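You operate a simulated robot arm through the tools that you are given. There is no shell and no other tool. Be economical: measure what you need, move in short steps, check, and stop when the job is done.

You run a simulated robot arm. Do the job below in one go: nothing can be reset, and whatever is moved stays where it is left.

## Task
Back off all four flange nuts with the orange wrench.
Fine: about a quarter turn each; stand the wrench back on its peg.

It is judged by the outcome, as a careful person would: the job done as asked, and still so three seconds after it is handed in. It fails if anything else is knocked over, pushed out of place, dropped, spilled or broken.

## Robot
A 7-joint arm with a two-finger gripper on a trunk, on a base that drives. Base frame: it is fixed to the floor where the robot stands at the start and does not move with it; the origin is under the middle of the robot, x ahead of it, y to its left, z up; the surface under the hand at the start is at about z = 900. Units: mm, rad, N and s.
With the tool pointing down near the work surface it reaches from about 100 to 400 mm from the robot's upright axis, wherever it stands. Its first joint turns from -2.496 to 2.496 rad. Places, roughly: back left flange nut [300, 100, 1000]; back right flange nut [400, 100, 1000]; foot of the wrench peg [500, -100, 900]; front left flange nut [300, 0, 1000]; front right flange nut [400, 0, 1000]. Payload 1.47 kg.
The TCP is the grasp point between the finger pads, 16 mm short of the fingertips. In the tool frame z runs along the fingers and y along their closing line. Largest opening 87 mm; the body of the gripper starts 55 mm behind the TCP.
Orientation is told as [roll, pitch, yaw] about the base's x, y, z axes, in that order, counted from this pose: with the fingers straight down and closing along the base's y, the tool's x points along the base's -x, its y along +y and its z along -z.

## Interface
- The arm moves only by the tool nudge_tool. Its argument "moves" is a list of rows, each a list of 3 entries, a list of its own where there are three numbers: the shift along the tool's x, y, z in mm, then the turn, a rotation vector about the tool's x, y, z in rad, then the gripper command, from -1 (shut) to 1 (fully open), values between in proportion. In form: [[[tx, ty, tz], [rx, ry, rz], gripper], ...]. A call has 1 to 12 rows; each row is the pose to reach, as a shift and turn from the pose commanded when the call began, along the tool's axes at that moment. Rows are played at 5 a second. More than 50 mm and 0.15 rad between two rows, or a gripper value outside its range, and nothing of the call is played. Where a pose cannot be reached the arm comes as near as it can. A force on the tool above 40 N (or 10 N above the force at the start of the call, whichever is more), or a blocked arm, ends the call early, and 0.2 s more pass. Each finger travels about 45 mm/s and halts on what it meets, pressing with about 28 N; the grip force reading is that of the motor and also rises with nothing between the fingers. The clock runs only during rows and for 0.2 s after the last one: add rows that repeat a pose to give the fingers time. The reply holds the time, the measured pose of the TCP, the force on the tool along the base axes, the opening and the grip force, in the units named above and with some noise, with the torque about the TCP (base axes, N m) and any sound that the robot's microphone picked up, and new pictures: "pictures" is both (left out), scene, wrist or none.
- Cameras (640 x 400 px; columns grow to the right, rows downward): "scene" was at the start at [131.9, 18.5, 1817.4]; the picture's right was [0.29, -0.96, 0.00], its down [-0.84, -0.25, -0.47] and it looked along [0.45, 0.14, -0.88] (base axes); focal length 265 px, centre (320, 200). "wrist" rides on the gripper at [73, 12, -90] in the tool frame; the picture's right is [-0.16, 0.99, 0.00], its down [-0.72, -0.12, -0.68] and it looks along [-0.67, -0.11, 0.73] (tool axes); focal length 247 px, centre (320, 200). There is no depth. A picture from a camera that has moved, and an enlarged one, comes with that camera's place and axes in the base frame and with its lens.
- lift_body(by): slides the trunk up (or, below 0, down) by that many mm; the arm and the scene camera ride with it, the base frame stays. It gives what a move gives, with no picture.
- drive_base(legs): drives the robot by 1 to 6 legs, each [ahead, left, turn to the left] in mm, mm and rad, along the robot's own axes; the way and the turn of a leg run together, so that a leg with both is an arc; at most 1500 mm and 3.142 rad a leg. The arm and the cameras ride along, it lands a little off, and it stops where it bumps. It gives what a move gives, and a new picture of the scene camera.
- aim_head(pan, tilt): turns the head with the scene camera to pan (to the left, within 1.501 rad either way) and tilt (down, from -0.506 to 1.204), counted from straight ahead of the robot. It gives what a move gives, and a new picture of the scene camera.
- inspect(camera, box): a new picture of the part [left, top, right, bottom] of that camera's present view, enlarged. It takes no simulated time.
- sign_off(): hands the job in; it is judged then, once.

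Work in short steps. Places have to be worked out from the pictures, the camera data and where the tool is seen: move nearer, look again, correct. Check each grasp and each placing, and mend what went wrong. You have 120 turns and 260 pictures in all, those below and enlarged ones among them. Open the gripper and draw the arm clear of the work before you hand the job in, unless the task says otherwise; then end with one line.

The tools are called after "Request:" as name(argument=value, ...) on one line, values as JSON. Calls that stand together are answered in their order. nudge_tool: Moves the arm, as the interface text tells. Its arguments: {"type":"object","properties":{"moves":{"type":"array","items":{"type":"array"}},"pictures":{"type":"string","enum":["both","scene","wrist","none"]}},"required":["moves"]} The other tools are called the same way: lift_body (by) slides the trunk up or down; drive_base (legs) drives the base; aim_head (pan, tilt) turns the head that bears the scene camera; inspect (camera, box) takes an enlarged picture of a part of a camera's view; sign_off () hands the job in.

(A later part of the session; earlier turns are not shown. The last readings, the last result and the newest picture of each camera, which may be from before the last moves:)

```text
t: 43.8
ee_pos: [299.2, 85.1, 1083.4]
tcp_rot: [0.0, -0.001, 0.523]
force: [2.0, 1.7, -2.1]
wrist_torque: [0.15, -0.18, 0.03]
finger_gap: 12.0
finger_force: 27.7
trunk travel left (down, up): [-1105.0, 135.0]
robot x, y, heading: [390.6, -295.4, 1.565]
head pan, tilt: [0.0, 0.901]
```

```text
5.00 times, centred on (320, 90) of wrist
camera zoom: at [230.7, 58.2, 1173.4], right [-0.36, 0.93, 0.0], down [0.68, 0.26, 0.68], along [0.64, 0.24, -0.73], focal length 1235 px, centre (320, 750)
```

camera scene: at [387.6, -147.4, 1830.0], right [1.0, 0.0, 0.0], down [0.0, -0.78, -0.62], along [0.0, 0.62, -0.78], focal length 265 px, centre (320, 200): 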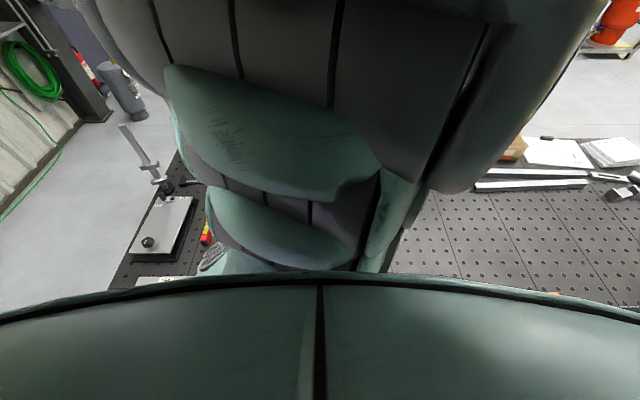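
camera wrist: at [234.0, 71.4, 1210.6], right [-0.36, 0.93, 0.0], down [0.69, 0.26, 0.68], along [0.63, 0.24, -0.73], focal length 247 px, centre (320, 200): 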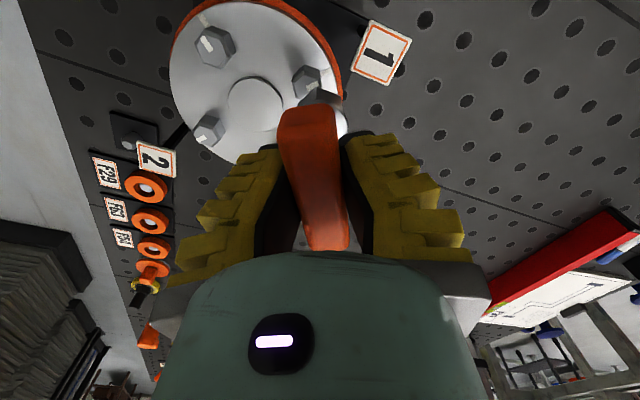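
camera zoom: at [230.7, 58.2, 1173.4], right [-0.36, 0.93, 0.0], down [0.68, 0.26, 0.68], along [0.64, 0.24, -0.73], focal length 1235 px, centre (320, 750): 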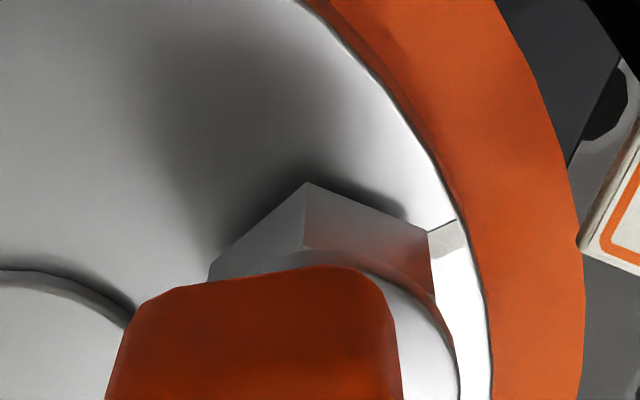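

Side forces appear without vertical force, so the nut seems to be entering the socket. I ease 0.9 mm in the direction of the push and keep going down.

Request:
nudge_tool(moves=[[[-0.9, 0.2, 2], [0, 0, 0], -1], [[-0.9, 0.2, 5], [0, 0, 0], -1], [[-0.9, 0.2, 5], [0, 0, 0], -1]], pictures="none")

Request:
inspect(camera="wrist", box=[260, 50, 380, 130])

```text
t: 44.5
ee_pos: [300.1, 85.3, 1078.7]
tcp_rot: [-0.001, 0.002, 0.522]
force: [1.0, 2.9, -2.4]
wrist_torque: [0.12, -0.07, 0.03]
finger_gap: 12.0
finger_force: 27.8
trunk travel left (down, up): [-1105.0, 135.0]
robot x, y, heading: [388.4, -294.3, 1.567]
head pan, tilt: [0.0, 0.901]
```

```text
5.00 times, centred on (320, 90) of wrist
camera zoom: at [230.8, 58.5, 1167.8], right [-0.36, 0.93, 0.0], down [0.69, 0.26, 0.68], along [0.63, 0.24, -0.73], focal length 1235 px, centre (320, 750)
```

zoom: 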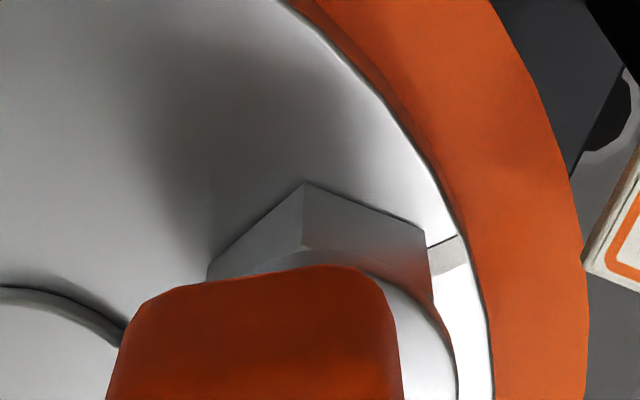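

Shadow beneath the socket is almost closed. I continue down a few mm with a small correction in +y.

Request:
nudge_tool(moves=[[[-0.6, 0.4, 2], [0, 0, 0], -1], [[-0.6, 0.4, 4], [0, 0, 0], -1], [[-0.6, 0.4, 4], [0, 0, 0], -1]], pictures="none")

Request:
inspect(camera="wrist", box=[260, 50, 380, 130])

```text
t: 45.4
ee_pos: [299.7, 85.7, 1074.6]
tcp_rot: [-0.001, 0.001, 0.526]
force: [1.5, -5.2, 18.6]
wrist_torque: [-0.18, 0.18, 0.07]
finger_gap: 21.7
finger_force: 28.2
trunk travel left (down, up): [-1105.0, 135.0]
robot x, y, heading: [384.2, -292.7, 1.568]
head pan, tilt: [0.0, 0.901]
```

```text
5.00 times, centred on (320, 90) of wrist
camera zoom: at [230.5, 59.4, 1164.5], right [-0.36, 0.93, 0.0], down [0.69, 0.26, 0.68], along [0.63, 0.24, -0.73], focal length 1235 px, centre (320, 750)
```

zoom: 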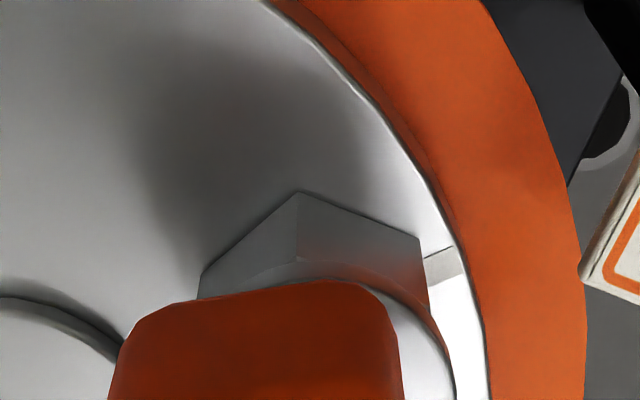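

The socket has bottomed (18 N up). I relieve the load by 2 mm, then check the grip.

Request:
nudge_tool(moves=[[[0, 0, -1], [0, 0, 0], -1], [[0, 0, -2], [0, 0, 0], -1], [[0, 0, -2], [0, 0, 0], -1]], pictures="wrist")

```text
t: 46.1
ee_pos: [299.4, 86.0, 1077.3]
tcp_rot: [0.003, 0.002, 0.523]
force: [-1.3, -0.8, 5.1]
wrist_torque: [-0.08, 0.15, 0.0]
finger_gap: 14.0
finger_force: 28.5
trunk travel left (down, up): [-1105.0, 135.0]
robot x, y, heading: [387.4, -290.6, 1.572]
head pan, tilt: [0.0, 0.901]
camera wrist: at [230.7, 59.2, 1166.9], right [-0.36, 0.93, 0.0], down [0.69, 0.26, 0.68], along [0.63, 0.24, -0.73], focal length 247 px, centre (320, 200)
```

wrist: 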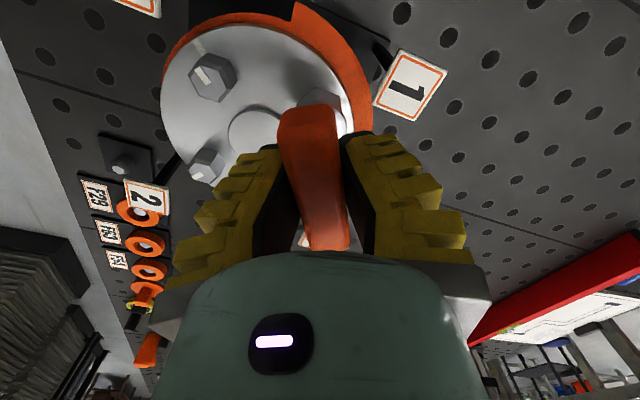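

The gap changes with load, so the pads hold only part of the bar. With the wrench seated on the nut I open a little, rise 8 mm and re-grip so the bar is centred in the pads.

Request:
nudge_tool(moves=[[[0, 0, 1], [0, 0, 0], -0.3], [[0, 0, 1], [0, 0, 0], 0], [[0, 0, -3], [0, 0, 0], 0], [[0, 0, -8], [0, 0, 0], 0], [[0, 0, -8], [0, 0, 0], 0]], pictures="wrist")

Request:
inspect(camera="wrist", box=[220, 60, 420, 260])

```text
t: 47.4
ee_pos: [299.0, 85.9, 1083.6]
tcp_rot: [0.0, 0.001, 0.524]
force: [-0.7, 0.2, -0.3]
wrist_torque: [0.0, 0.01, -0.01]
finger_gap: 49.1
finger_force: 3.7
trunk travel left (down, up): [-1105.0, 135.0]
robot x, y, heading: [386.8, -292.4, 1.569]
head pan, tilt: [0.0, 0.901]
camera wrist: at [231.0, 59.2, 1173.9], right [-0.36, 0.93, 0.0], down [0.69, 0.26, 0.68], along [0.63, 0.24, -0.73], focal length 247 px, centre (320, 200)
```

wrist: 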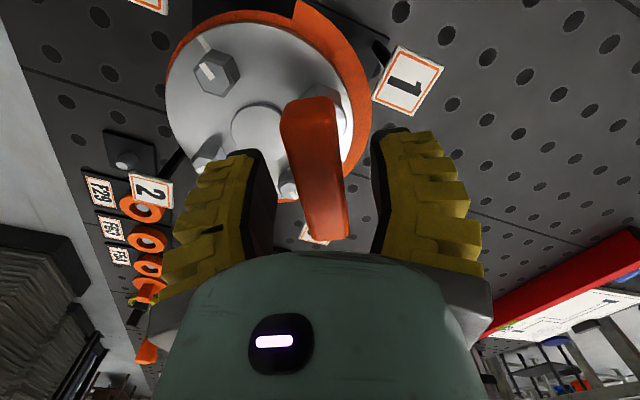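

```text
2.00 times, centred on (320, 160) of wrist
camera zoom: at [231.0, 59.2, 1173.9], right [-0.36, 0.93, 0.0], down [0.69, 0.26, 0.68], along [0.63, 0.24, -0.73], focal length 494 px, centre (320, 280)
```

zoom: 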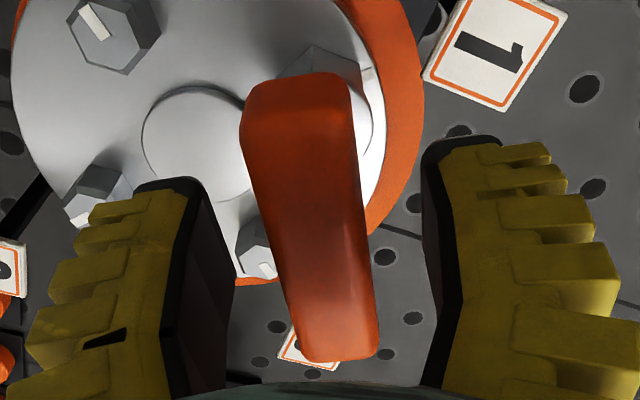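

The bar now spans roughly from 16 mm below to 4 mm above the TCP. I lower 3 mm and close again, then read the gap.

Request:
nudge_tool(moves=[[[0, 0, 3], [0, 0, 0], 0], [[0, 0, 3], [0, 0, 0], -0.5], [[0, 0, 3], [0, 0, 0], -1], [[0, 0, 3], [0, 0, 0], -1], [[0, 0, 3], [0, 0, 0], -1]], pictures="wrist")

```text
t: 48.5
ee_pos: [300.3, 84.9, 1083.0]
tcp_rot: [-0.001, 0.001, 0.524]
force: [1.3, -2.0, 14.5]
wrist_torque: [-0.03, 0.07, 0.02]
finger_gap: 18.4
finger_force: 27.8
trunk travel left (down, up): [-1105.0, 135.0]
robot x, y, heading: [389.0, -293.0, 1.566]
head pan, tilt: [0.0, 0.901]
camera wrist: at [230.8, 59.6, 1171.8], right [-0.36, 0.93, 0.0], down [0.69, 0.26, 0.68], along [0.63, 0.24, -0.73], focal length 247 px, centre (320, 200)
```

wrist: 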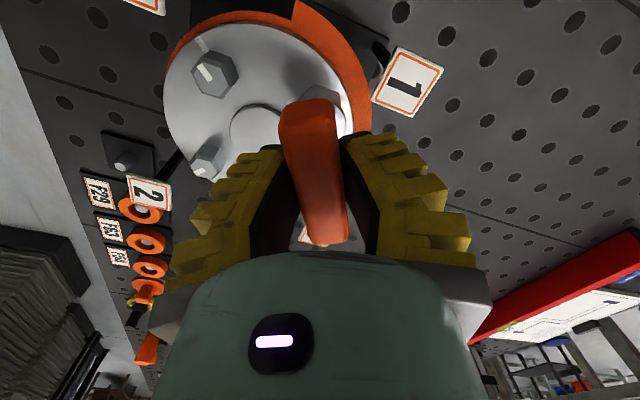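

Closing gives 18.4 mm, the bar's width, with some upward push. I take off the load slightly and start turning counter-clockwise (seen from above), half way first.

Request:
nudge_tool(moves=[[[0, 0, -1], [0, 0, 0], -1], [[0, 0, -1], [0, 0, -0.1], -1], [[0, 0, -1], [0, 0, -0.2], -1], [[0, 0, -1], [0, 0, -0.3], -1], [[0, 0, -1], [0, 0, -0.4], -1], [[0, 0, -1], [0, 0, -0.4], -1]], pictures="wrist")

```text
t: 50.0
ee_pos: [300.2, 85.4, 1083.1]
tcp_rot: [0.002, 0.002, 0.927]
force: [0.4, -1.2, 9.8]
wrist_torque: [-0.08, 0.08, -0.02]
finger_gap: 16.1
finger_force: 28.2
trunk travel left (down, up): [-1105.0, 135.0]
robot x, y, heading: [387.0, -298.6, 1.566]
head pan, tilt: [0.0, 0.901]
camera wrist: at [247.0, 34.8, 1172.6], right [-0.69, 0.72, 0.0], down [0.53, 0.51, 0.68], along [0.49, 0.47, -0.73], focal length 247 px, centre (320, 200)
```

wrist: 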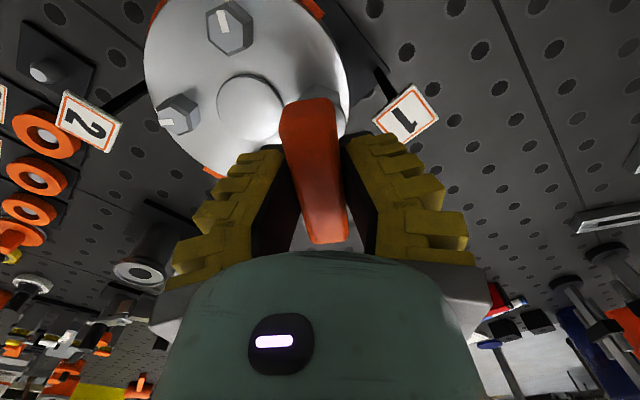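

The bar turns with the hand. I continue to about 94° in total.

Request:
nudge_tool(moves=[[[0, 0, -0.5], [0, 0, -0.12], -1], [[0, 0, -0.5], [0, 0, -0.24], -1], [[0, 0, -0.5], [0, 0, -0.36], -1], [[0, 0, -0.5], [0, 0, -0.48], -1], [[0, 0, -0.5], [0, 0, -0.6], -1], [[0, 0, -0.5], [0, 0, -0.72], -1], [[0, 0, -0.5], [0, 0, -0.84], -1], [[0, 0, -0.5], [0, 0, -0.96], -1], [[0, 0, -0.5], [0, 0, -1.08], -1], [[0, 0, -0.5], [0, 0, -1.2], -1], [[0, 0, -0.5], [0, 0, -1.24], -1]], pictures="wrist")

```text
t: 52.4
ee_pos: [299.4, 86.3, 1082.6]
tcp_rot: [0.004, 0.0, 2.166]
force: [-0.7, -5.8, 15.3]
wrist_torque: [-0.09, -0.05, -0.16]
finger_gap: 20.0
finger_force: 28.5
trunk travel left (down, up): [-1105.0, 135.0]
robot x, y, heading: [390.0, -294.4, 1.569]
head pan, tilt: [0.0, 0.901]
camera wrist: at [330.9, 19.6, 1172.1], right [-0.91, -0.42, 0.0], down [-0.31, 0.66, 0.68], along [-0.29, 0.62, -0.73], focal length 247 px, centre (320, 200)
```

wrist: 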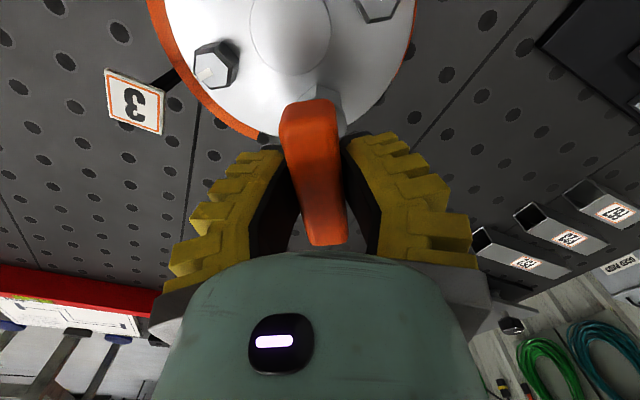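

Turned by 94° with a reaction torque of 0.16 N·m. I lift straight off the nut and check its mark.

Request:
nudge_tool(moves=[[[0, 0, -4], [0, 0, 0.03], -1], [[0, 0, -10], [0, 0, 0.03], -1], [[0, 0, -20], [0, 0, 0.03], -1], [[0, 0, -32], [0, 0, 0.03], -1], [[0, 0, -45], [0, 0, 0.03], -1]], pictures="wrist")

Request:
inspect(camera="wrist", box=[240, 0, 400, 120])

```text
t: 53.5
ee_pos: [300.3, 85.1, 1129.0]
tcp_rot: [0.002, 0.001, 2.137]
force: [-0.3, 0.3, -1.6]
wrist_torque: [0.01, -0.01, -0.03]
finger_gap: 11.9
finger_force: 27.9
trunk travel left (down, up): [-1105.0, 135.0]
robot x, y, heading: [388.3, -292.5, 1.57]
head pan, tilt: [0.0, 0.901]
camera wrist: at [329.1, 17.3, 1217.8], right [-0.92, -0.39, 0.0], down [-0.29, 0.67, 0.68], along [-0.27, 0.62, -0.73], focal length 247 px, centre (320, 200)
```

wrist: 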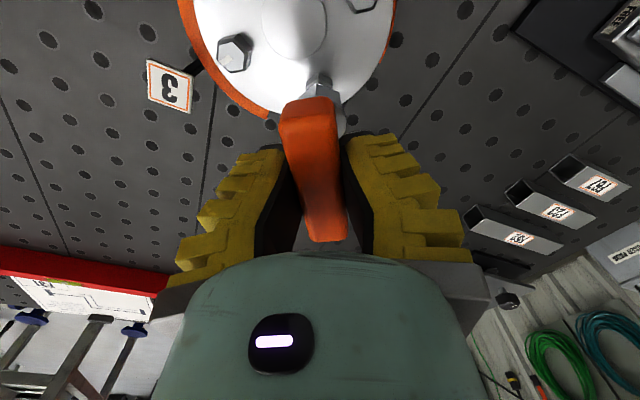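

```text
3.33 times, centred on (320, 60) of wrist
camera zoom: at [329.1, 17.3, 1217.8], right [-0.92, -0.39, 0.0], down [-0.29, 0.67, 0.68], along [-0.27, 0.62, -0.73], focal length 823 px, centre (320, 667)
```

zoom: 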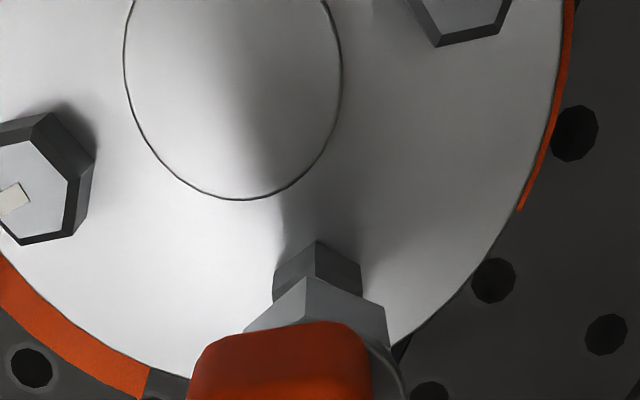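

The wrench holds. I move on toward nut 2 (diagonal, ≈ (371, 14)) at height, swinging the yaw back to 30°, then look at nut 1's mark.

Request:
nudge_tool(moves=[[[8, -1.8, 0], [0, 0, 0.135], -1], [[16, -3.6, 0], [0, 0, 0.27], -1], [[24, -5.4, 0], [0, 0, 0.405], -1], [[33, -7.2, 0], [0, 0, 0.54], -1], [[41, -9, 0], [0, 0, 0.675], -1], [[49, -11, 0], [0, 0, 0.81], -1], [[57, -12.7, 0], [0, 0, 0.945], -1], [[65, -14.5, 0], [0, 0, 1.08], -1], [[74, -16.3, 0], [0, 0, 1.215], -1], [[82, -18, 0], [0, 0, 1.35], -1], [[90, -20, 0], [0, 0, 1.485], -1], [[98, -21.8, 0], [0, 0, 1.613], -1]], pictures="wrist")

Request:
inspect(camera="wrist", box=[260, 40, 380, 120])

```text
t: 56.4
ee_pos: [381.9, 88.2, 1140.9]
tcp_rot: [0.09, -0.109, 0.631]
force: [-0.8, -0.5, -1.9]
wrist_torque: [0.0, -0.03, 0.0]
finger_gap: 11.5
finger_force: 28.5
trunk travel left (down, up): [-1105.0, 135.0]
robot x, y, heading: [387.6, -290.0, 1.569]
head pan, tilt: [0.0, 0.901]
stopped in row 12: the arm was blocked; the commanded pose is now the measured one
camera wrist: at [312.9, 41.6, 1223.7], right [-0.46, 0.88, 0.11], down [0.63, 0.24, 0.74], along [0.63, 0.41, -0.66], focal length 247 px, centre (320, 200)
```

wrist: 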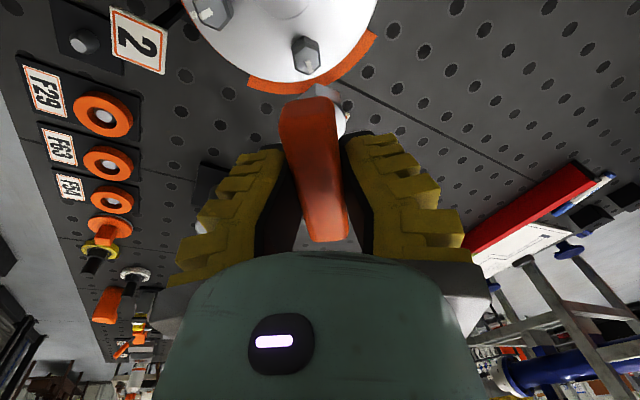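

```text
5.00 times, centred on (320, 80) of wrist
camera zoom: at [312.9, 41.6, 1223.7], right [-0.46, 0.88, 0.11], down [0.63, 0.24, 0.74], along [0.63, 0.41, -0.66], focal length 1235 px, centre (320, 800)
```

zoom: 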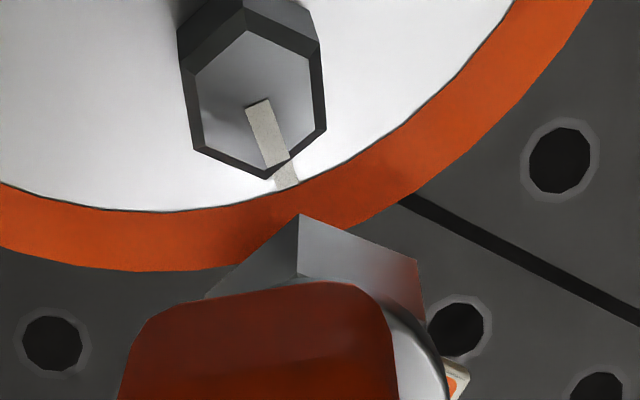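

The arm hit a limit on the way and stopped tilted near (382, 88), above the flange edge. I level the hand there before going on.

Request:
nudge_tool(moves=[[[0, 0, 0], [0.045, 0.054, 0], -1], [[0, 0, 0], [0.09, 0.109, 0], -1], [[0, 0, 0], [0.09, 0.109, 0], -1]], pictures="none")

```text
t: 57.1
ee_pos: [378.8, 82.4, 1139.4]
tcp_rot: [-0.009, 0.011, 0.635]
force: [1.0, 0.1, -2.0]
wrist_torque: [0.01, 0.02, 0.01]
finger_gap: 11.7
finger_force: 27.9
trunk travel left (down, up): [-1105.0, 135.0]
robot x, y, heading: [386.6, -290.8, 1.564]
head pan, tilt: [0.0, 0.901]
```

Level again. Now to nut 2 at ≈ (371, 14.3) in short steps.

Request:
nudge_tool(moves=[[[12, -13, 0], [-0.009, -0.011, 0.03], -1], [[24, -26, 3], [-0.009, -0.011, 0.06], -1], [[35, -38, 6], [-0.009, -0.011, 0.09], -1], [[46.6, -50.1, 11], [-0.009, -0.011, 0.111], -1], [[46.6, -50.1, 11], [-0.009, -0.011, 0.111], -1]], pictures="wrist")

Request:
inspect(camera="wrist", box=[260, 40, 380, 120])

```text
t: 58.5
ee_pos: [398.4, 96.3, 1146.9]
tcp_rot: [0.105, -0.122, 0.545]
force: [-0.3, -0.9, -1.6]
wrist_torque: [0.0, -0.01, -0.02]
finger_gap: 11.9
finger_force: 28.0
trunk travel left (down, up): [-1105.0, 135.0]
robot x, y, heading: [386.9, -292.5, 1.568]
head pan, tilt: [0.0, 0.901]
stopped in row 5: the arm was blocked; the commanded pose is now the measured one
camera wrist: at [327.2, 54.4, 1227.7], right [-0.39, 0.91, 0.12], down [0.64, 0.17, 0.75], along [0.66, 0.37, -0.65], focal length 247 px, centre (320, 200)
```

wrist: 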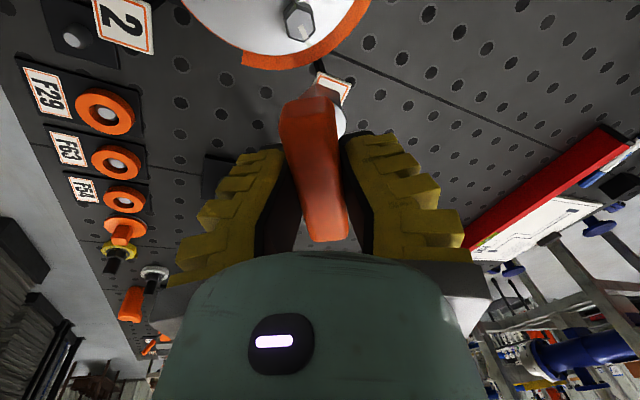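

```text
5.00 times, centred on (320, 80) of wrist
camera zoom: at [327.2, 54.4, 1227.7], right [-0.39, 0.91, 0.12], down [0.64, 0.17, 0.75], along [0.66, 0.37, -0.65], focal length 1235 px, centre (320, 800)
```

zoom: 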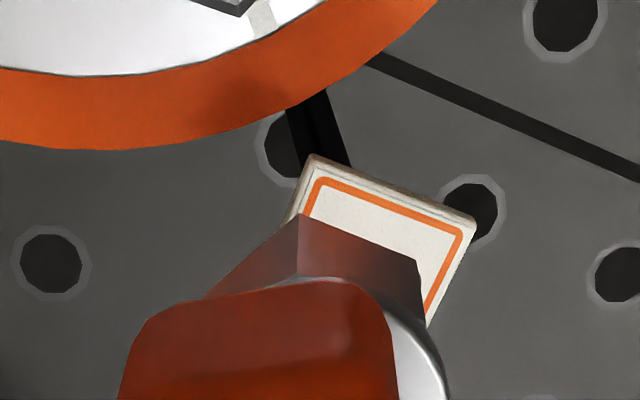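

The hand is pushing against a joint limit at this yaw. I level it and swing to yaw 90° (neutral), where the arm has room.

Request:
nudge_tool(moves=[[[0, 0, 0], [0.05, 0.06, 0], -1], [[0, 0, 0], [0.105, 0.122, 0], -1], [[0, 0, 0], [0.105, 0.122, 0], -1]], pictures="none")

Request:
nudge_tool(moves=[[[0, 0, 0], [0, 0, -0.13], -1], [[0, 0, 0], [0, 0, -0.26], -1], [[0, 0, 0], [0, 0, -0.39], -1], [[0, 0, 0], [0, 0, -0.52], -1], [[0, 0, 0], [0, 0, -0.65], -1], [[0, 0, 0], [0, 0, -0.78], -1], [[0, 0, 0], [0, 0, -0.9], -1], [[0, 0, 0], [0, 0, -1.02], -1], [[0, 0, 0], [0, 0, -1.02], -1]], pictures="none")

```text
t: 59.4
ee_pos: [397.7, 89.9, 1144.8]
tcp_rot: [-0.009, 0.011, 0.551]
force: [-0.1, 1.1, -1.8]
wrist_torque: [-0.02, -0.06, 0.0]
finger_gap: 11.8
finger_force: 28.5
trunk travel left (down, up): [-1105.0, 135.0]
robot x, y, heading: [388.2, -294.1, 1.569]
head pan, tilt: [0.0, 0.901]
```

```text
t: 61.4
ee_pos: [397.4, 89.9, 1145.3]
tcp_rot: [0.004, 0.01, 1.575]
force: [0.3, -0.2, -2.5]
wrist_torque: [0.0, 0.0, -0.03]
finger_gap: 11.9
finger_force: 28.4
trunk travel left (down, up): [-1105.0, 135.0]
robot x, y, heading: [389.7, -294.3, 1.57]
head pan, tilt: [0.0, 0.901]
```

Free at yaw 90°. I move to above nut 2 from here.

Request:
nudge_tool(moves=[[[25, 8, 0], [0.004, -0.01, 0], -1], [[50, 17, 5], [0.004, -0.01, 0], -1], [[75, 25, 15], [0.004, -0.01, 0], -1], [[75, 25, 25], [0.004, -0.01, 0], -1], [[75, 25, 25], [0.004, -0.01, 0], -1]], pictures="wrist")

Request:
inspect(camera="wrist", box=[260, 40, 380, 120])

```text
t: 62.8
ee_pos: [369.1, 64.4, 1130.6]
tcp_rot: [0.005, -0.086, 1.571]
force: [0.2, 0.6, -2.3]
wrist_torque: [0.01, -0.06, 0.01]
finger_gap: 11.7
finger_force: 28.0
trunk travel left (down, up): [-1105.0, 135.0]
robot x, y, heading: [386.0, -290.4, 1.57]
head pan, tilt: [0.0, 0.901]
stopped in row 5: the arm was blocked; the commanded pose is now the measured one
camera wrist: at [357.7, -16.1, 1213.9], right [-0.99, 0.16, 0.02], down [0.12, 0.66, 0.74], along [0.1, 0.73, -0.67], focal length 247 px, centre (320, 200)
```

wrist: 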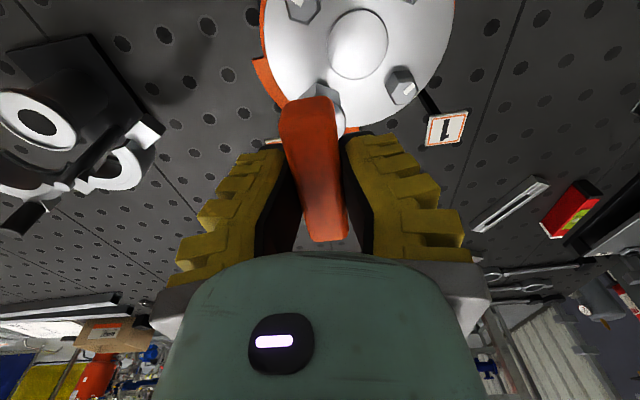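

```text
5.00 times, centred on (320, 80) of wrist
camera zoom: at [357.7, -16.1, 1213.9], right [-0.99, 0.16, 0.02], down [0.12, 0.66, 0.74], along [0.1, 0.73, -0.67], focal length 1235 px, centre (320, 800)
```

zoom: 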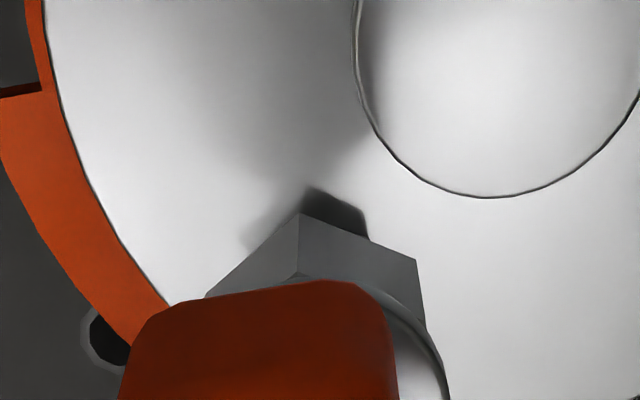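

At this yaw the arm cannot come closer than ~360 mm; it works well at ~390 mm from the axis. So I'll keep the arm pose and move the base from nut to nut. First back out to that radius and level.

Request:
nudge_tool(moves=[[[-15, 0, 0], [0, 0.04, 0], -1], [[-32, 0, -5], [0, 0.086, 0], -1], [[-32, 0, -5], [0, 0.086, 0], -1]], pictures="none")

Request:
nudge_tool(moves=[[[0, 0, 0], [0, 0, 0.13], -1], [[0, 0, 0], [0, 0, 0.26], -1], [[0, 0, 0], [0, 0, 0.39], -1], [[0, 0, 0], [0, 0, 0.52], -1], [[0, 0, 0], [0, 0, 0.65], -1], [[0, 0, 0], [0, 0, 0.78], -1], [[0, 0, 0], [0, 0, 0.91], -1], [[0, 0, 0], [0, 0, 1.04], -1], [[0, 0, 0], [0, 0, 1.047], -1]], pictures="none")

```text
t: 63.5
ee_pos: [370.5, 90.8, 1135.9]
tcp_rot: [0.003, 0.011, 1.571]
force: [0.2, -0.1, -2.0]
wrist_torque: [0.01, 0.01, -0.03]
finger_gap: 11.9
finger_force: 28.4
trunk travel left (down, up): [-1105.0, 135.0]
robot x, y, heading: [387.7, -291.0, 1.565]
head pan, tilt: [0.0, 0.901]
```

```text
t: 65.5
ee_pos: [370.5, 90.3, 1137.0]
tcp_rot: [-0.004, 0.008, 0.522]
force: [-0.8, 1.0, -2.6]
wrist_torque: [-0.01, 0.0, -0.02]
finger_gap: 11.7
finger_force: 27.9
trunk travel left (down, up): [-1105.0, 135.0]
robot x, y, heading: [388.0, -292.0, 1.568]
head pan, tilt: [0.0, 0.901]
```

That works. I now drive the base back 76 mm, which brings the socket above nut 2, and take a close look.

Request:
drive_base(legs=[[-76, 0, 0]])

Request:
inspect(camera="wrist", box=[240, 0, 400, 120])

Request:
inspect(camera="wrist", box=[160, 0, 480, 200])

```text
t: 66.6
ee_pos: [370.7, 15.0, 1136.9]
tcp_rot: [-0.005, 0.007, 0.524]
force: [0.4, 0.3, -1.7]
wrist_torque: [-0.01, 0.0, 0.03]
finger_gap: 11.9
finger_force: 28.0
trunk travel left (down, up): [-1105.0, 135.0]
robot x, y, heading: [387.9, -366.5, 1.566]
head pan, tilt: [0.0, 0.901]
camera scene: at [387.6, -223.5, 1760.0], right [1.0, 0.0, 0.0], down [0.0, -0.78, -0.62], along [0.0, 0.62, -0.78], focal length 265 px, centre (320, 200)
```

scene: 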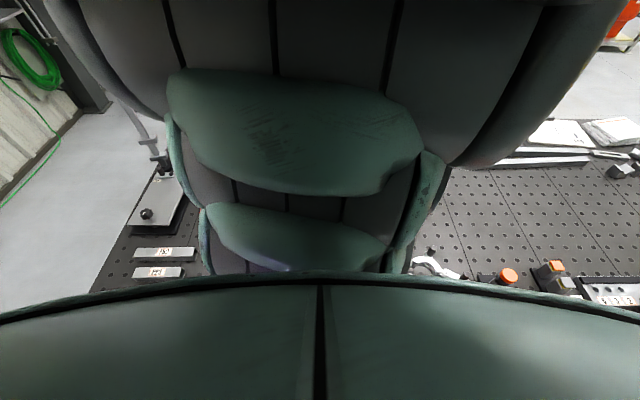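

```text
3.33 times, centred on (320, 60) of wrist
camera zoom: at [301.5, -11.2, 1226.9], right [-0.36, 0.93, -0.01], down [0.69, 0.27, 0.68], along [0.63, 0.24, -0.74], focal length 823 px, centre (320, 667)
```

zoom: 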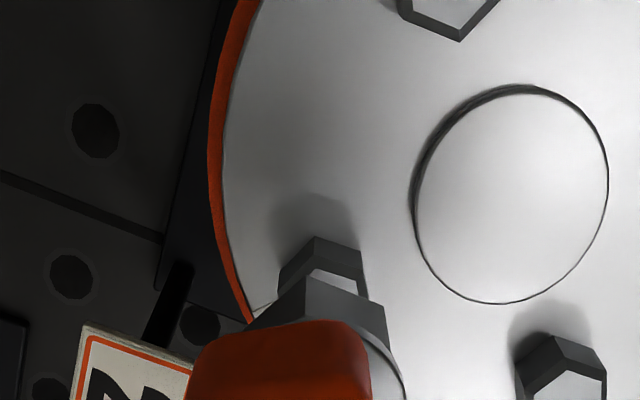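

```text
2.00 times, centred on (320, 100) of wrist
camera zoom: at [301.5, -11.2, 1226.9], right [-0.36, 0.93, -0.01], down [0.69, 0.27, 0.68], along [0.63, 0.24, -0.74], focal length 494 px, centre (320, 400)
```

zoom: 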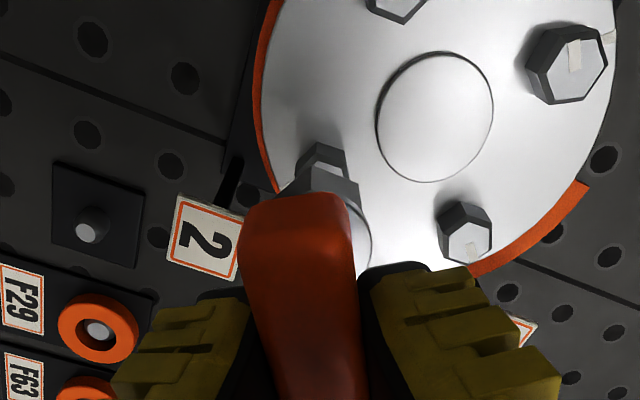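

Seen from here nut 2 is laterally matched and the socket needs about 3 mm forward. I make that shift, level exactly and come down to just above the nut.

Request:
nudge_tool(moves=[[[-3, 0, 0], [-0.005, -0.007, 0], -1], [[-3, 0, 18], [-0.005, -0.007, 0], -1], [[-3, 0, 33], [-0.005, -0.007, 0], -1], [[-3, 0, 33], [-0.005, -0.007, 0], -1]], pictures="none")

Request:
inspect(camera="wrist", box=[260, 50, 380, 130])

```text
t: 67.6
ee_pos: [373.7, 16.9, 1104.2]
tcp_rot: [0.0, 0.0, 0.521]
force: [-0.1, -0.2, -1.7]
wrist_torque: [0.0, -0.02, 0.02]
finger_gap: 11.8
finger_force: 27.6
trunk travel left (down, up): [-1105.0, 135.0]
robot x, y, heading: [387.3, -367.6, 1.564]
head pan, tilt: [0.0, 0.901]
```

```text
5.00 times, centred on (320, 90) of wrist
camera zoom: at [303.7, -10.3, 1194.0], right [-0.36, 0.93, 0.0], down [0.69, 0.26, 0.68], along [0.64, 0.24, -0.73], focal length 1235 px, centre (320, 750)
```

zoom: 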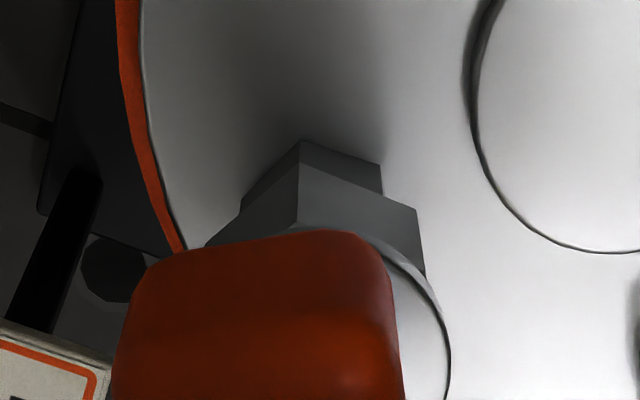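

The close view suggests going back ~3 mm and ~0.7 mm sideways. I apply that and swing 60° to check from the second direction.

Request:
nudge_tool(moves=[[[3, 0.7, 0], [0, 0, -0.13], -1], [[3, 0.7, 0], [0, 0, -0.26], -1], [[3, 0.7, 0], [0, 0, -0.39], -1], [[3, 0.7, 0], [0, 0, -0.52], -1], [[3, 0.7, 0], [0, 0, -0.65], -1], [[3, 0.7, 0], [0, 0, -0.78], -1], [[3, 0.7, 0], [0, 0, -0.91], -1], [[3, 0.7, 0], [0, 0, -1.047], -1], [[3, 0.7, 0], [0, 0, -1.047], -1]], pictures="none")

Request:
inspect(camera="wrist", box=[260, 50, 380, 130])

```text
t: 69.6
ee_pos: [369.5, 14.2, 1103.2]
tcp_rot: [0.0, 0.0, 1.572]
force: [0.2, -0.2, -2.5]
wrist_torque: [-0.03, 0.0, -0.01]
finger_gap: 11.7
finger_force: 28.5
trunk travel left (down, up): [-1105.0, 135.0]
robot x, y, heading: [383.9, -371.5, 1.566]
head pan, tilt: [0.0, 0.901]
```

```text
5.00 times, centred on (320, 90) of wrist
camera zoom: at [357.9, -58.3, 1193.8], right [-0.99, 0.16, 0.0], down [0.12, 0.72, 0.68], along [0.11, 0.67, -0.73], focal length 1235 px, centre (320, 750)
```

zoom: 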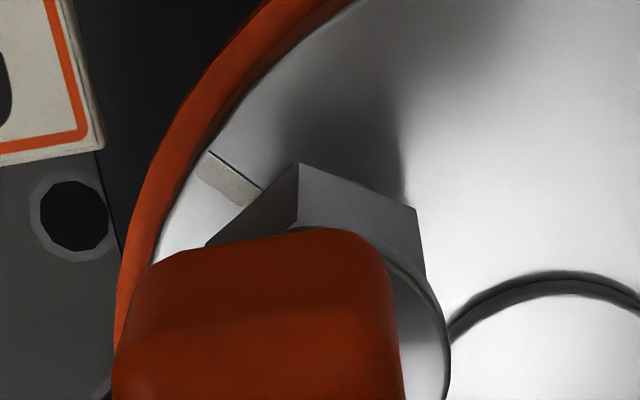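

The nut is hidden from here. I rise 14 mm for a view of its edges below the socket.

Request:
nudge_tool(moves=[[[0, 0, -8], [0, 0, 0], -1], [[0, 0, -16], [0, 0, 0], -1], [[0, 0, -16], [0, 0, 0], -1]], pictures="none")

Request:
inspect(camera="wrist", box=[260, 50, 380, 130])

```text
t: 70.4
ee_pos: [369.4, 13.7, 1120.9]
tcp_rot: [0.002, -0.001, 1.57]
force: [0.1, 0.1, -2.0]
wrist_torque: [-0.03, 0.02, 0.01]
finger_gap: 12.0
finger_force: 28.0
trunk travel left (down, up): [-1105.0, 135.0]
robot x, y, heading: [385.2, -369.4, 1.565]
head pan, tilt: [0.0, 0.901]
```

```text
5.00 times, centred on (320, 90) of wrist
camera zoom: at [357.8, -58.7, 1210.0], right [-0.99, 0.16, 0.0], down [0.12, 0.72, 0.68], along [0.11, 0.67, -0.73], focal length 1235 px, centre (320, 750)
```

zoom: 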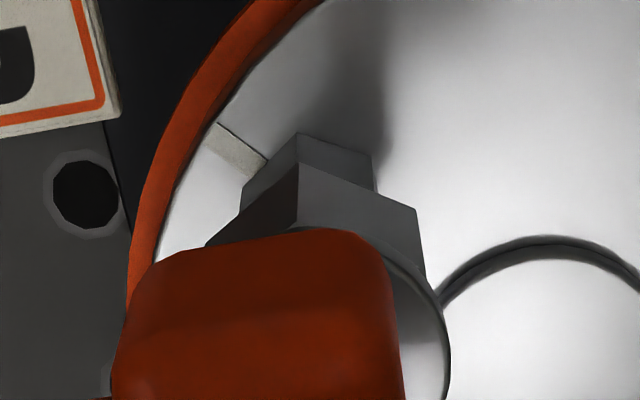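

Combining both views, nut 2 sits ≈ (+1, +1.2) mm from the TCP, i.e. (370.5, 15), exactly one 70.7 mm pitch from nut 1. I swing back to 30° with that shift and lower to just on the nut.

Request:
nudge_tool(moves=[[[-1.2, -1, 0], [0, 0, 0.13], -1], [[-1.2, -1, 0], [0, 0, 0.26], -1], [[-1.2, -1, 0], [0, 0, 0.39], -1], [[-1.2, -1, 0], [0, 0, 0.52], -1], [[-1.2, -1, 0], [0, 0, 0.65], -1], [[-1.2, -1, 0], [0, 0, 0.78], -1], [[-1.2, -1, 0], [0, 0, 0.91], -1], [[-1.2, -1, 0], [0, 0, 1.047], -1], [[-1.2, -1, 12], [0, 0, 1.047], -1], [[-1.2, -1, 20], [0, 0, 1.047], -1], [[-1.2, -1, 23], [0, 0, 1.047], -1], [[-1.2, -1, 23], [0, 0, 1.047], -1]], pictures="none")

Request:
inspect(camera="wrist", box=[260, 50, 380, 130])

```text
t: 73.0
ee_pos: [371.4, 15.5, 1096.8]
tcp_rot: [0.001, -0.002, 0.523]
force: [1.0, 0.4, -2.8]
wrist_torque: [0.08, -0.07, 0.06]
finger_gap: 11.9
finger_force: 27.9
trunk travel left (down, up): [-1105.0, 135.0]
robot x, y, heading: [387.7, -369.2, 1.565]
head pan, tilt: [0.0, 0.901]
```

```text
5.00 times, centred on (320, 90) of wrist
camera zoom: at [301.7, -11.1, 1186.2], right [-0.36, 0.93, 0.0], down [0.68, 0.26, 0.68], along [0.64, 0.24, -0.73], focal length 1235 px, centre (320, 750)
```

zoom: 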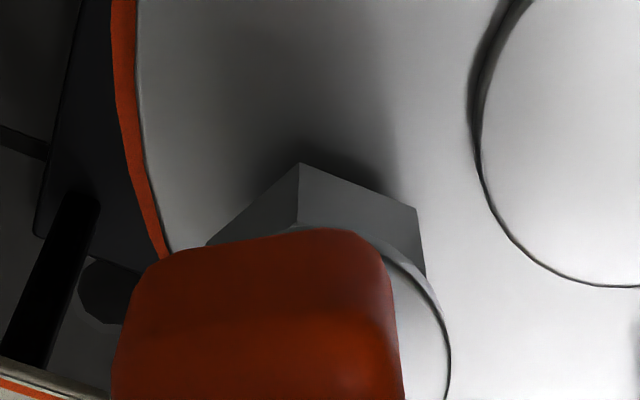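

A light side contact without vertical load: the nut is entering. I go on down.

Request:
nudge_tool(moves=[[[-0.3, 0, 3], [0, 0, 0], -1], [[-0.3, 0, 6], [0, 0, 0], -1], [[-0.3, 0, 8], [0, 0, 0], -1], [[-0.3, 0, 8], [0, 0, 0], -1]], pictures="none")

Request:
inspect(camera="wrist", box=[260, 50, 380, 130])

```text
t: 74.0
ee_pos: [370.7, 16.2, 1089.9]
tcp_rot: [0.0, 0.002, 0.522]
force: [1.0, 0.1, -1.3]
wrist_torque: [0.01, -0.13, -0.02]
finger_gap: 11.9
finger_force: 27.9
trunk travel left (down, up): [-1105.0, 135.0]
robot x, y, heading: [385.6, -368.6, 1.569]
head pan, tilt: [0.0, 0.901]
```

```text
5.00 times, centred on (320, 90) of wrist
camera zoom: at [301.4, -10.2, 1178.8], right [-0.36, 0.93, 0.0], down [0.69, 0.26, 0.68], along [0.64, 0.24, -0.73], focal length 1235 px, centre (320, 750)
```

zoom: 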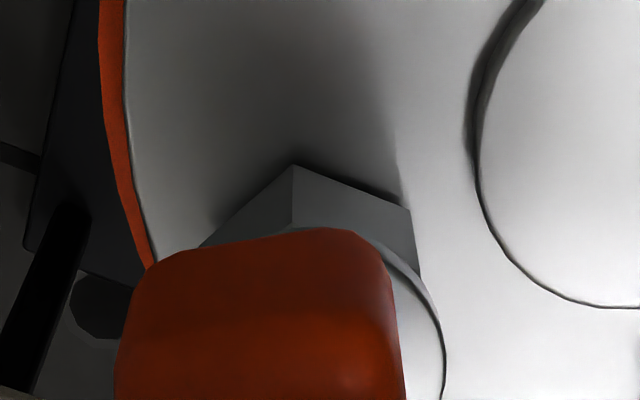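

Nearly seated, alignment good. I go down the last 4 mm and start the counter-clockwise turn.

Request:
nudge_tool(moves=[[[0, 0, 2], [0, 0, 0], -1], [[0, 0, 4], [0, 0, 0], -1], [[0, 0, 4], [0, 0, -0.1], -1], [[0, 0, 4], [0, 0, -0.2], -1], [[0, 0, 4], [0, 0, -0.32], -1], [[0, 0, 4], [0, 0, -0.44], -1], [[0, 0, 4], [0, 0, -0.56], -1], [[0, 0, 4], [0, 0, -0.68], -1], [[0, 0, 4], [0, 0, -0.8], -1]], pictures="wrist")

```text
t: 76.0
ee_pos: [369.9, 15.1, 1085.6]
tcp_rot: [0.002, 0.002, 1.325]
force: [0.8, -3.7, 6.7]
wrist_torque: [-0.22, 0.03, -0.06]
finger_gap: 14.7
finger_force: 28.2
trunk travel left (down, up): [-1105.0, 135.0]
robot x, y, heading: [387.5, -367.1, 1.57]
head pan, tilt: [0.0, 0.901]
camera wrist: at [341.6, -52.2, 1175.0], right [-0.92, 0.39, 0.0], down [0.29, 0.67, 0.68], along [0.27, 0.62, -0.73], focal length 247 px, centre (320, 200)
```

wrist: 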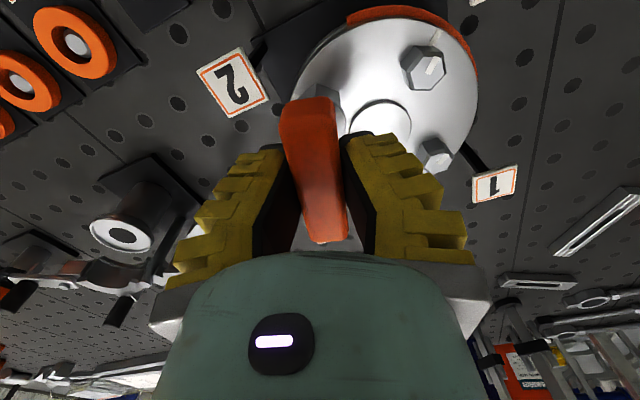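

Turning smoothly. I complete the turn to about 94°.

Request:
nudge_tool(moves=[[[0, 0, 0], [0, 0, -0.12], -1], [[0, 0, 0], [0, 0, -0.24], -1], [[0, 0, 0], [0, 0, -0.36], -1], [[0, 0, 0], [0, 0, -0.48], -1], [[0, 0, 0], [0, 0, -0.6], -1], [[0, 0, 0], [0, 0, -0.72], -1], [[0, 0, 0], [0, 0, -0.84], -1], [[0, 0, 0], [0, 0, -0.84], -1], [[0, 0, -10], [0, 0, -0.81], -1], [[0, 0, -25], [0, 0, -0.81], -1], [[0, 0, -45], [0, 0, -0.81], -1]], pictures="wrist")

Request:
inspect(camera="wrist", box=[240, 0, 480, 150])

```text
t: 78.4
ee_pos: [370.1, 16.1, 1130.5]
tcp_rot: [-0.002, 0.001, 2.132]
force: [-1.0, -0.3, -2.5]
wrist_torque: [0.02, 0.01, 0.0]
finger_gap: 12.1
finger_force: 27.7
trunk travel left (down, up): [-1105.0, 135.0]
robot x, y, heading: [385.1, -369.7, 1.569]
head pan, tilt: [0.0, 0.901]
camera wrist: at [398.8, -52.1, 1219.2], right [-0.92, -0.39, 0.0], down [-0.29, 0.67, 0.68], along [-0.27, 0.62, -0.73], focal length 247 px, centre (320, 200)
```

wrist: 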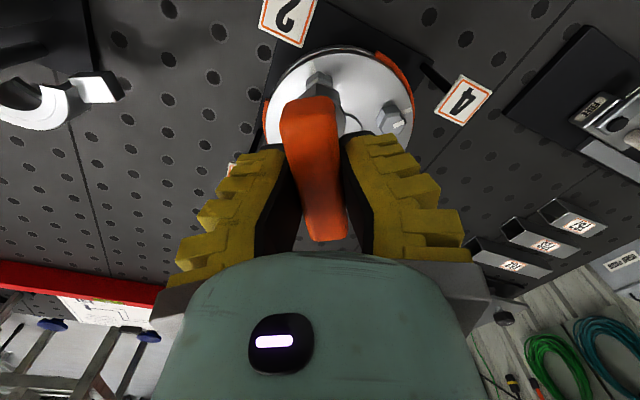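

```text
2.67 times, centred on (360, 75) of wrist
camera zoom: at [398.8, -52.1, 1219.2], right [-0.92, -0.39, 0.0], down [-0.29, 0.67, 0.68], along [-0.27, 0.62, -0.73], focal length 659 px, centre (213, 533)
```

zoom: 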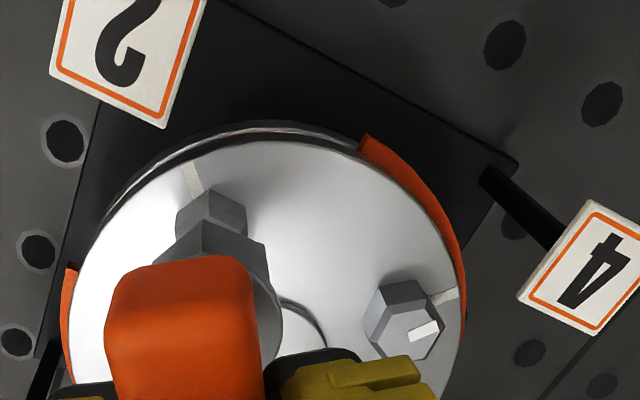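

Lifted off nut 2. I swing back to 30° in place, then drive 70.7 mm ahead to bring the socket above nut 3.

Request:
nudge_tool(moves=[[[0, 0, 0], [0, 0, 0.135], -1], [[0, 0, 0], [0, 0, 0.27], -1], [[0, 0, 0], [0, 0, 0.405], -1], [[0, 0, 0], [0, 0, 0.54], -1], [[0, 0, 0], [0, 0, 0.675], -1], [[0, 0, 0], [0, 0, 0.81], -1], [[0, 0, 0], [0, 0, 0.945], -1], [[0, 0, 0], [0, 0, 1.08], -1], [[0, 0, 0], [0, 0, 1.215], -1], [[0, 0, 0], [0, 0, 1.35], -1], [[0, 0, 0], [0, 0, 1.485], -1], [[0, 0, 0], [0, 0, 1.608], -1]], pictures="none")

Request:
drive_base(legs=[[70.7, 0, 0]])

Request:
inspect(camera="wrist", box=[160, 0, 400, 150])

```text
t: 81.0
ee_pos: [370.2, 15.7, 1129.4]
tcp_rot: [0.001, 0.0, 0.524]
force: [0.5, 0.8, -0.8]
wrist_torque: [0.0, 0.01, -0.03]
finger_gap: 11.9
finger_force: 28.4
trunk travel left (down, up): [-1105.0, 135.0]
robot x, y, heading: [385.1, -371.3, 1.571]
head pan, tilt: [0.0, 0.901]
```

```text
t: 82.0
ee_pos: [370.5, 87.1, 1128.7]
tcp_rot: [0.001, 0.0, 0.526]
force: [-0.6, 0.0, -1.9]
wrist_torque: [-0.03, 0.01, 0.01]
finger_gap: 12.0
finger_force: 28.1
trunk travel left (down, up): [-1105.0, 135.0]
robot x, y, heading: [385.6, -297.9, 1.568]
head pan, tilt: [0.0, 0.901]
camera scene: at [387.5, -152.9, 1760.0], right [1.0, 0.0, 0.0], down [0.0, -0.78, -0.62], along [0.0, 0.62, -0.78], focal length 265 px, centre (320, 200)
```

scene: 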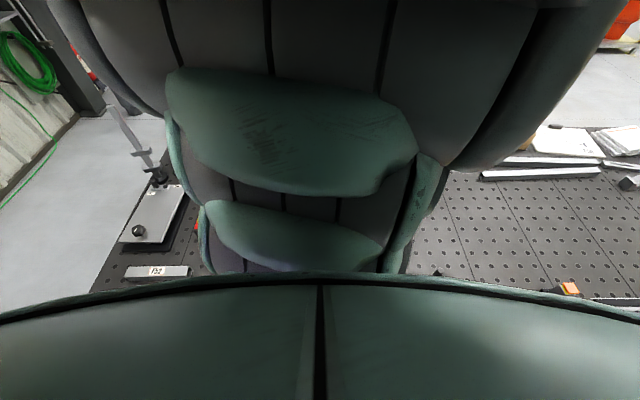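

```text
2.67 times, centred on (280, 75) of wrist
camera zoom: at [301.7, 60.1, 1218.5], right [-0.36, 0.93, 0.0], down [0.68, 0.26, 0.68], along [0.63, 0.24, -0.73], focal length 659 px, centre (427, 533)
```

zoom: 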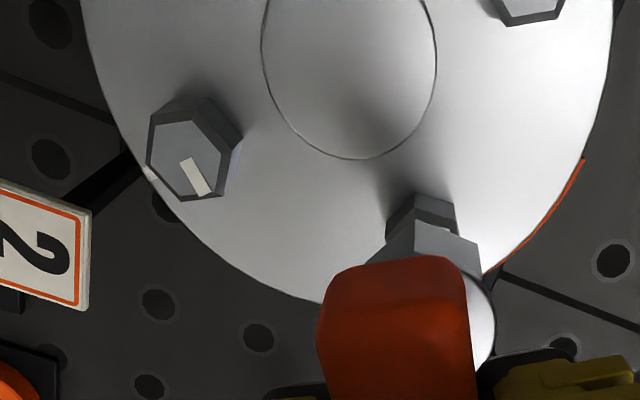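

Nut 2's mark has swung 90° counter-clockwise (from +x−y to +x+y): good. Over nut 3 I'm within a millimetre; I shift slightly and descend to contact height.

Request:
nudge_tool(moves=[[[0.4, -0.7, 12], [0, 0, 0], -1], [[0.4, -0.7, 24], [0, 0, 0], -1], [[0.4, -0.7, 30], [0, 0, 0], -1], [[0.4, -0.7, 33], [0, 0, 0], -1], [[0.4, -0.7, 33], [0, 0, 0], -1]], pictures="none")

Request:
inspect(camera="wrist", box=[260, 50, 380, 130])

```text
t: 83.2
ee_pos: [371.2, 86.3, 1096.9]
tcp_rot: [0.0, 0.001, 0.525]
force: [-0.6, -1.0, -2.5]
wrist_torque: [0.05, 0.04, 0.02]
finger_gap: 11.7
finger_force: 27.7
trunk travel left (down, up): [-1105.0, 135.0]
robot x, y, heading: [389.0, -299.6, 1.568]
head pan, tilt: [0.0, 0.901]
```

```text
5.00 times, centred on (320, 90) of wrist
camera zoom: at [302.4, 59.6, 1186.4], right [-0.36, 0.93, 0.0], down [0.68, 0.26, 0.68], along [0.63, 0.24, -0.73], focal length 1235 px, centre (320, 750)
```

zoom: 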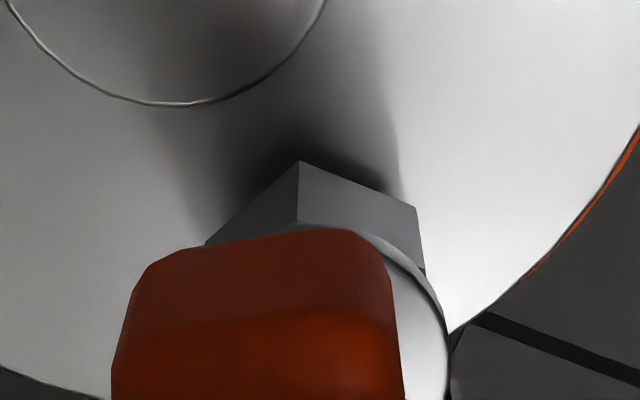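

Same picture as at nut 2, with only small side forces. I continue down to seating depth.

Request:
nudge_tool(moves=[[[0, 0, 3], [0, 0, 0], -1], [[0, 0, 6], [0, 0, 0], -1], [[0, 0, 8], [0, 0, 0], -1], [[0, 0, 8], [0, 0, 0], -1]], pictures="none")

Request:
inspect(camera="wrist", box=[260, 50, 380, 130])

```text
t: 84.2
ee_pos: [371.2, 85.4, 1087.5]
tcp_rot: [0.0, 0.0, 0.525]
force: [1.5, 0.4, -1.9]
wrist_torque: [0.03, -0.1, 0.03]
finger_gap: 11.9
finger_force: 27.5
trunk travel left (down, up): [-1105.0, 135.0]
robot x, y, heading: [388.3, -298.8, 1.572]
head pan, tilt: [0.0, 0.901]
```

```text
5.00 times, centred on (320, 90) of wrist
camera zoom: at [301.9, 59.8, 1177.6], right [-0.36, 0.93, 0.0], down [0.68, 0.26, 0.68], along [0.63, 0.24, -0.73], focal length 1235 px, centre (320, 750)
```

zoom: 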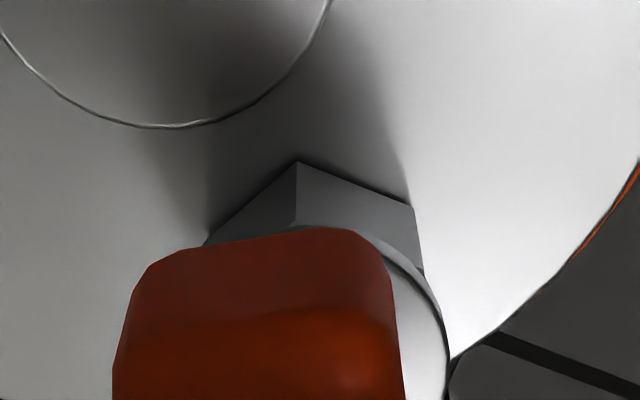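

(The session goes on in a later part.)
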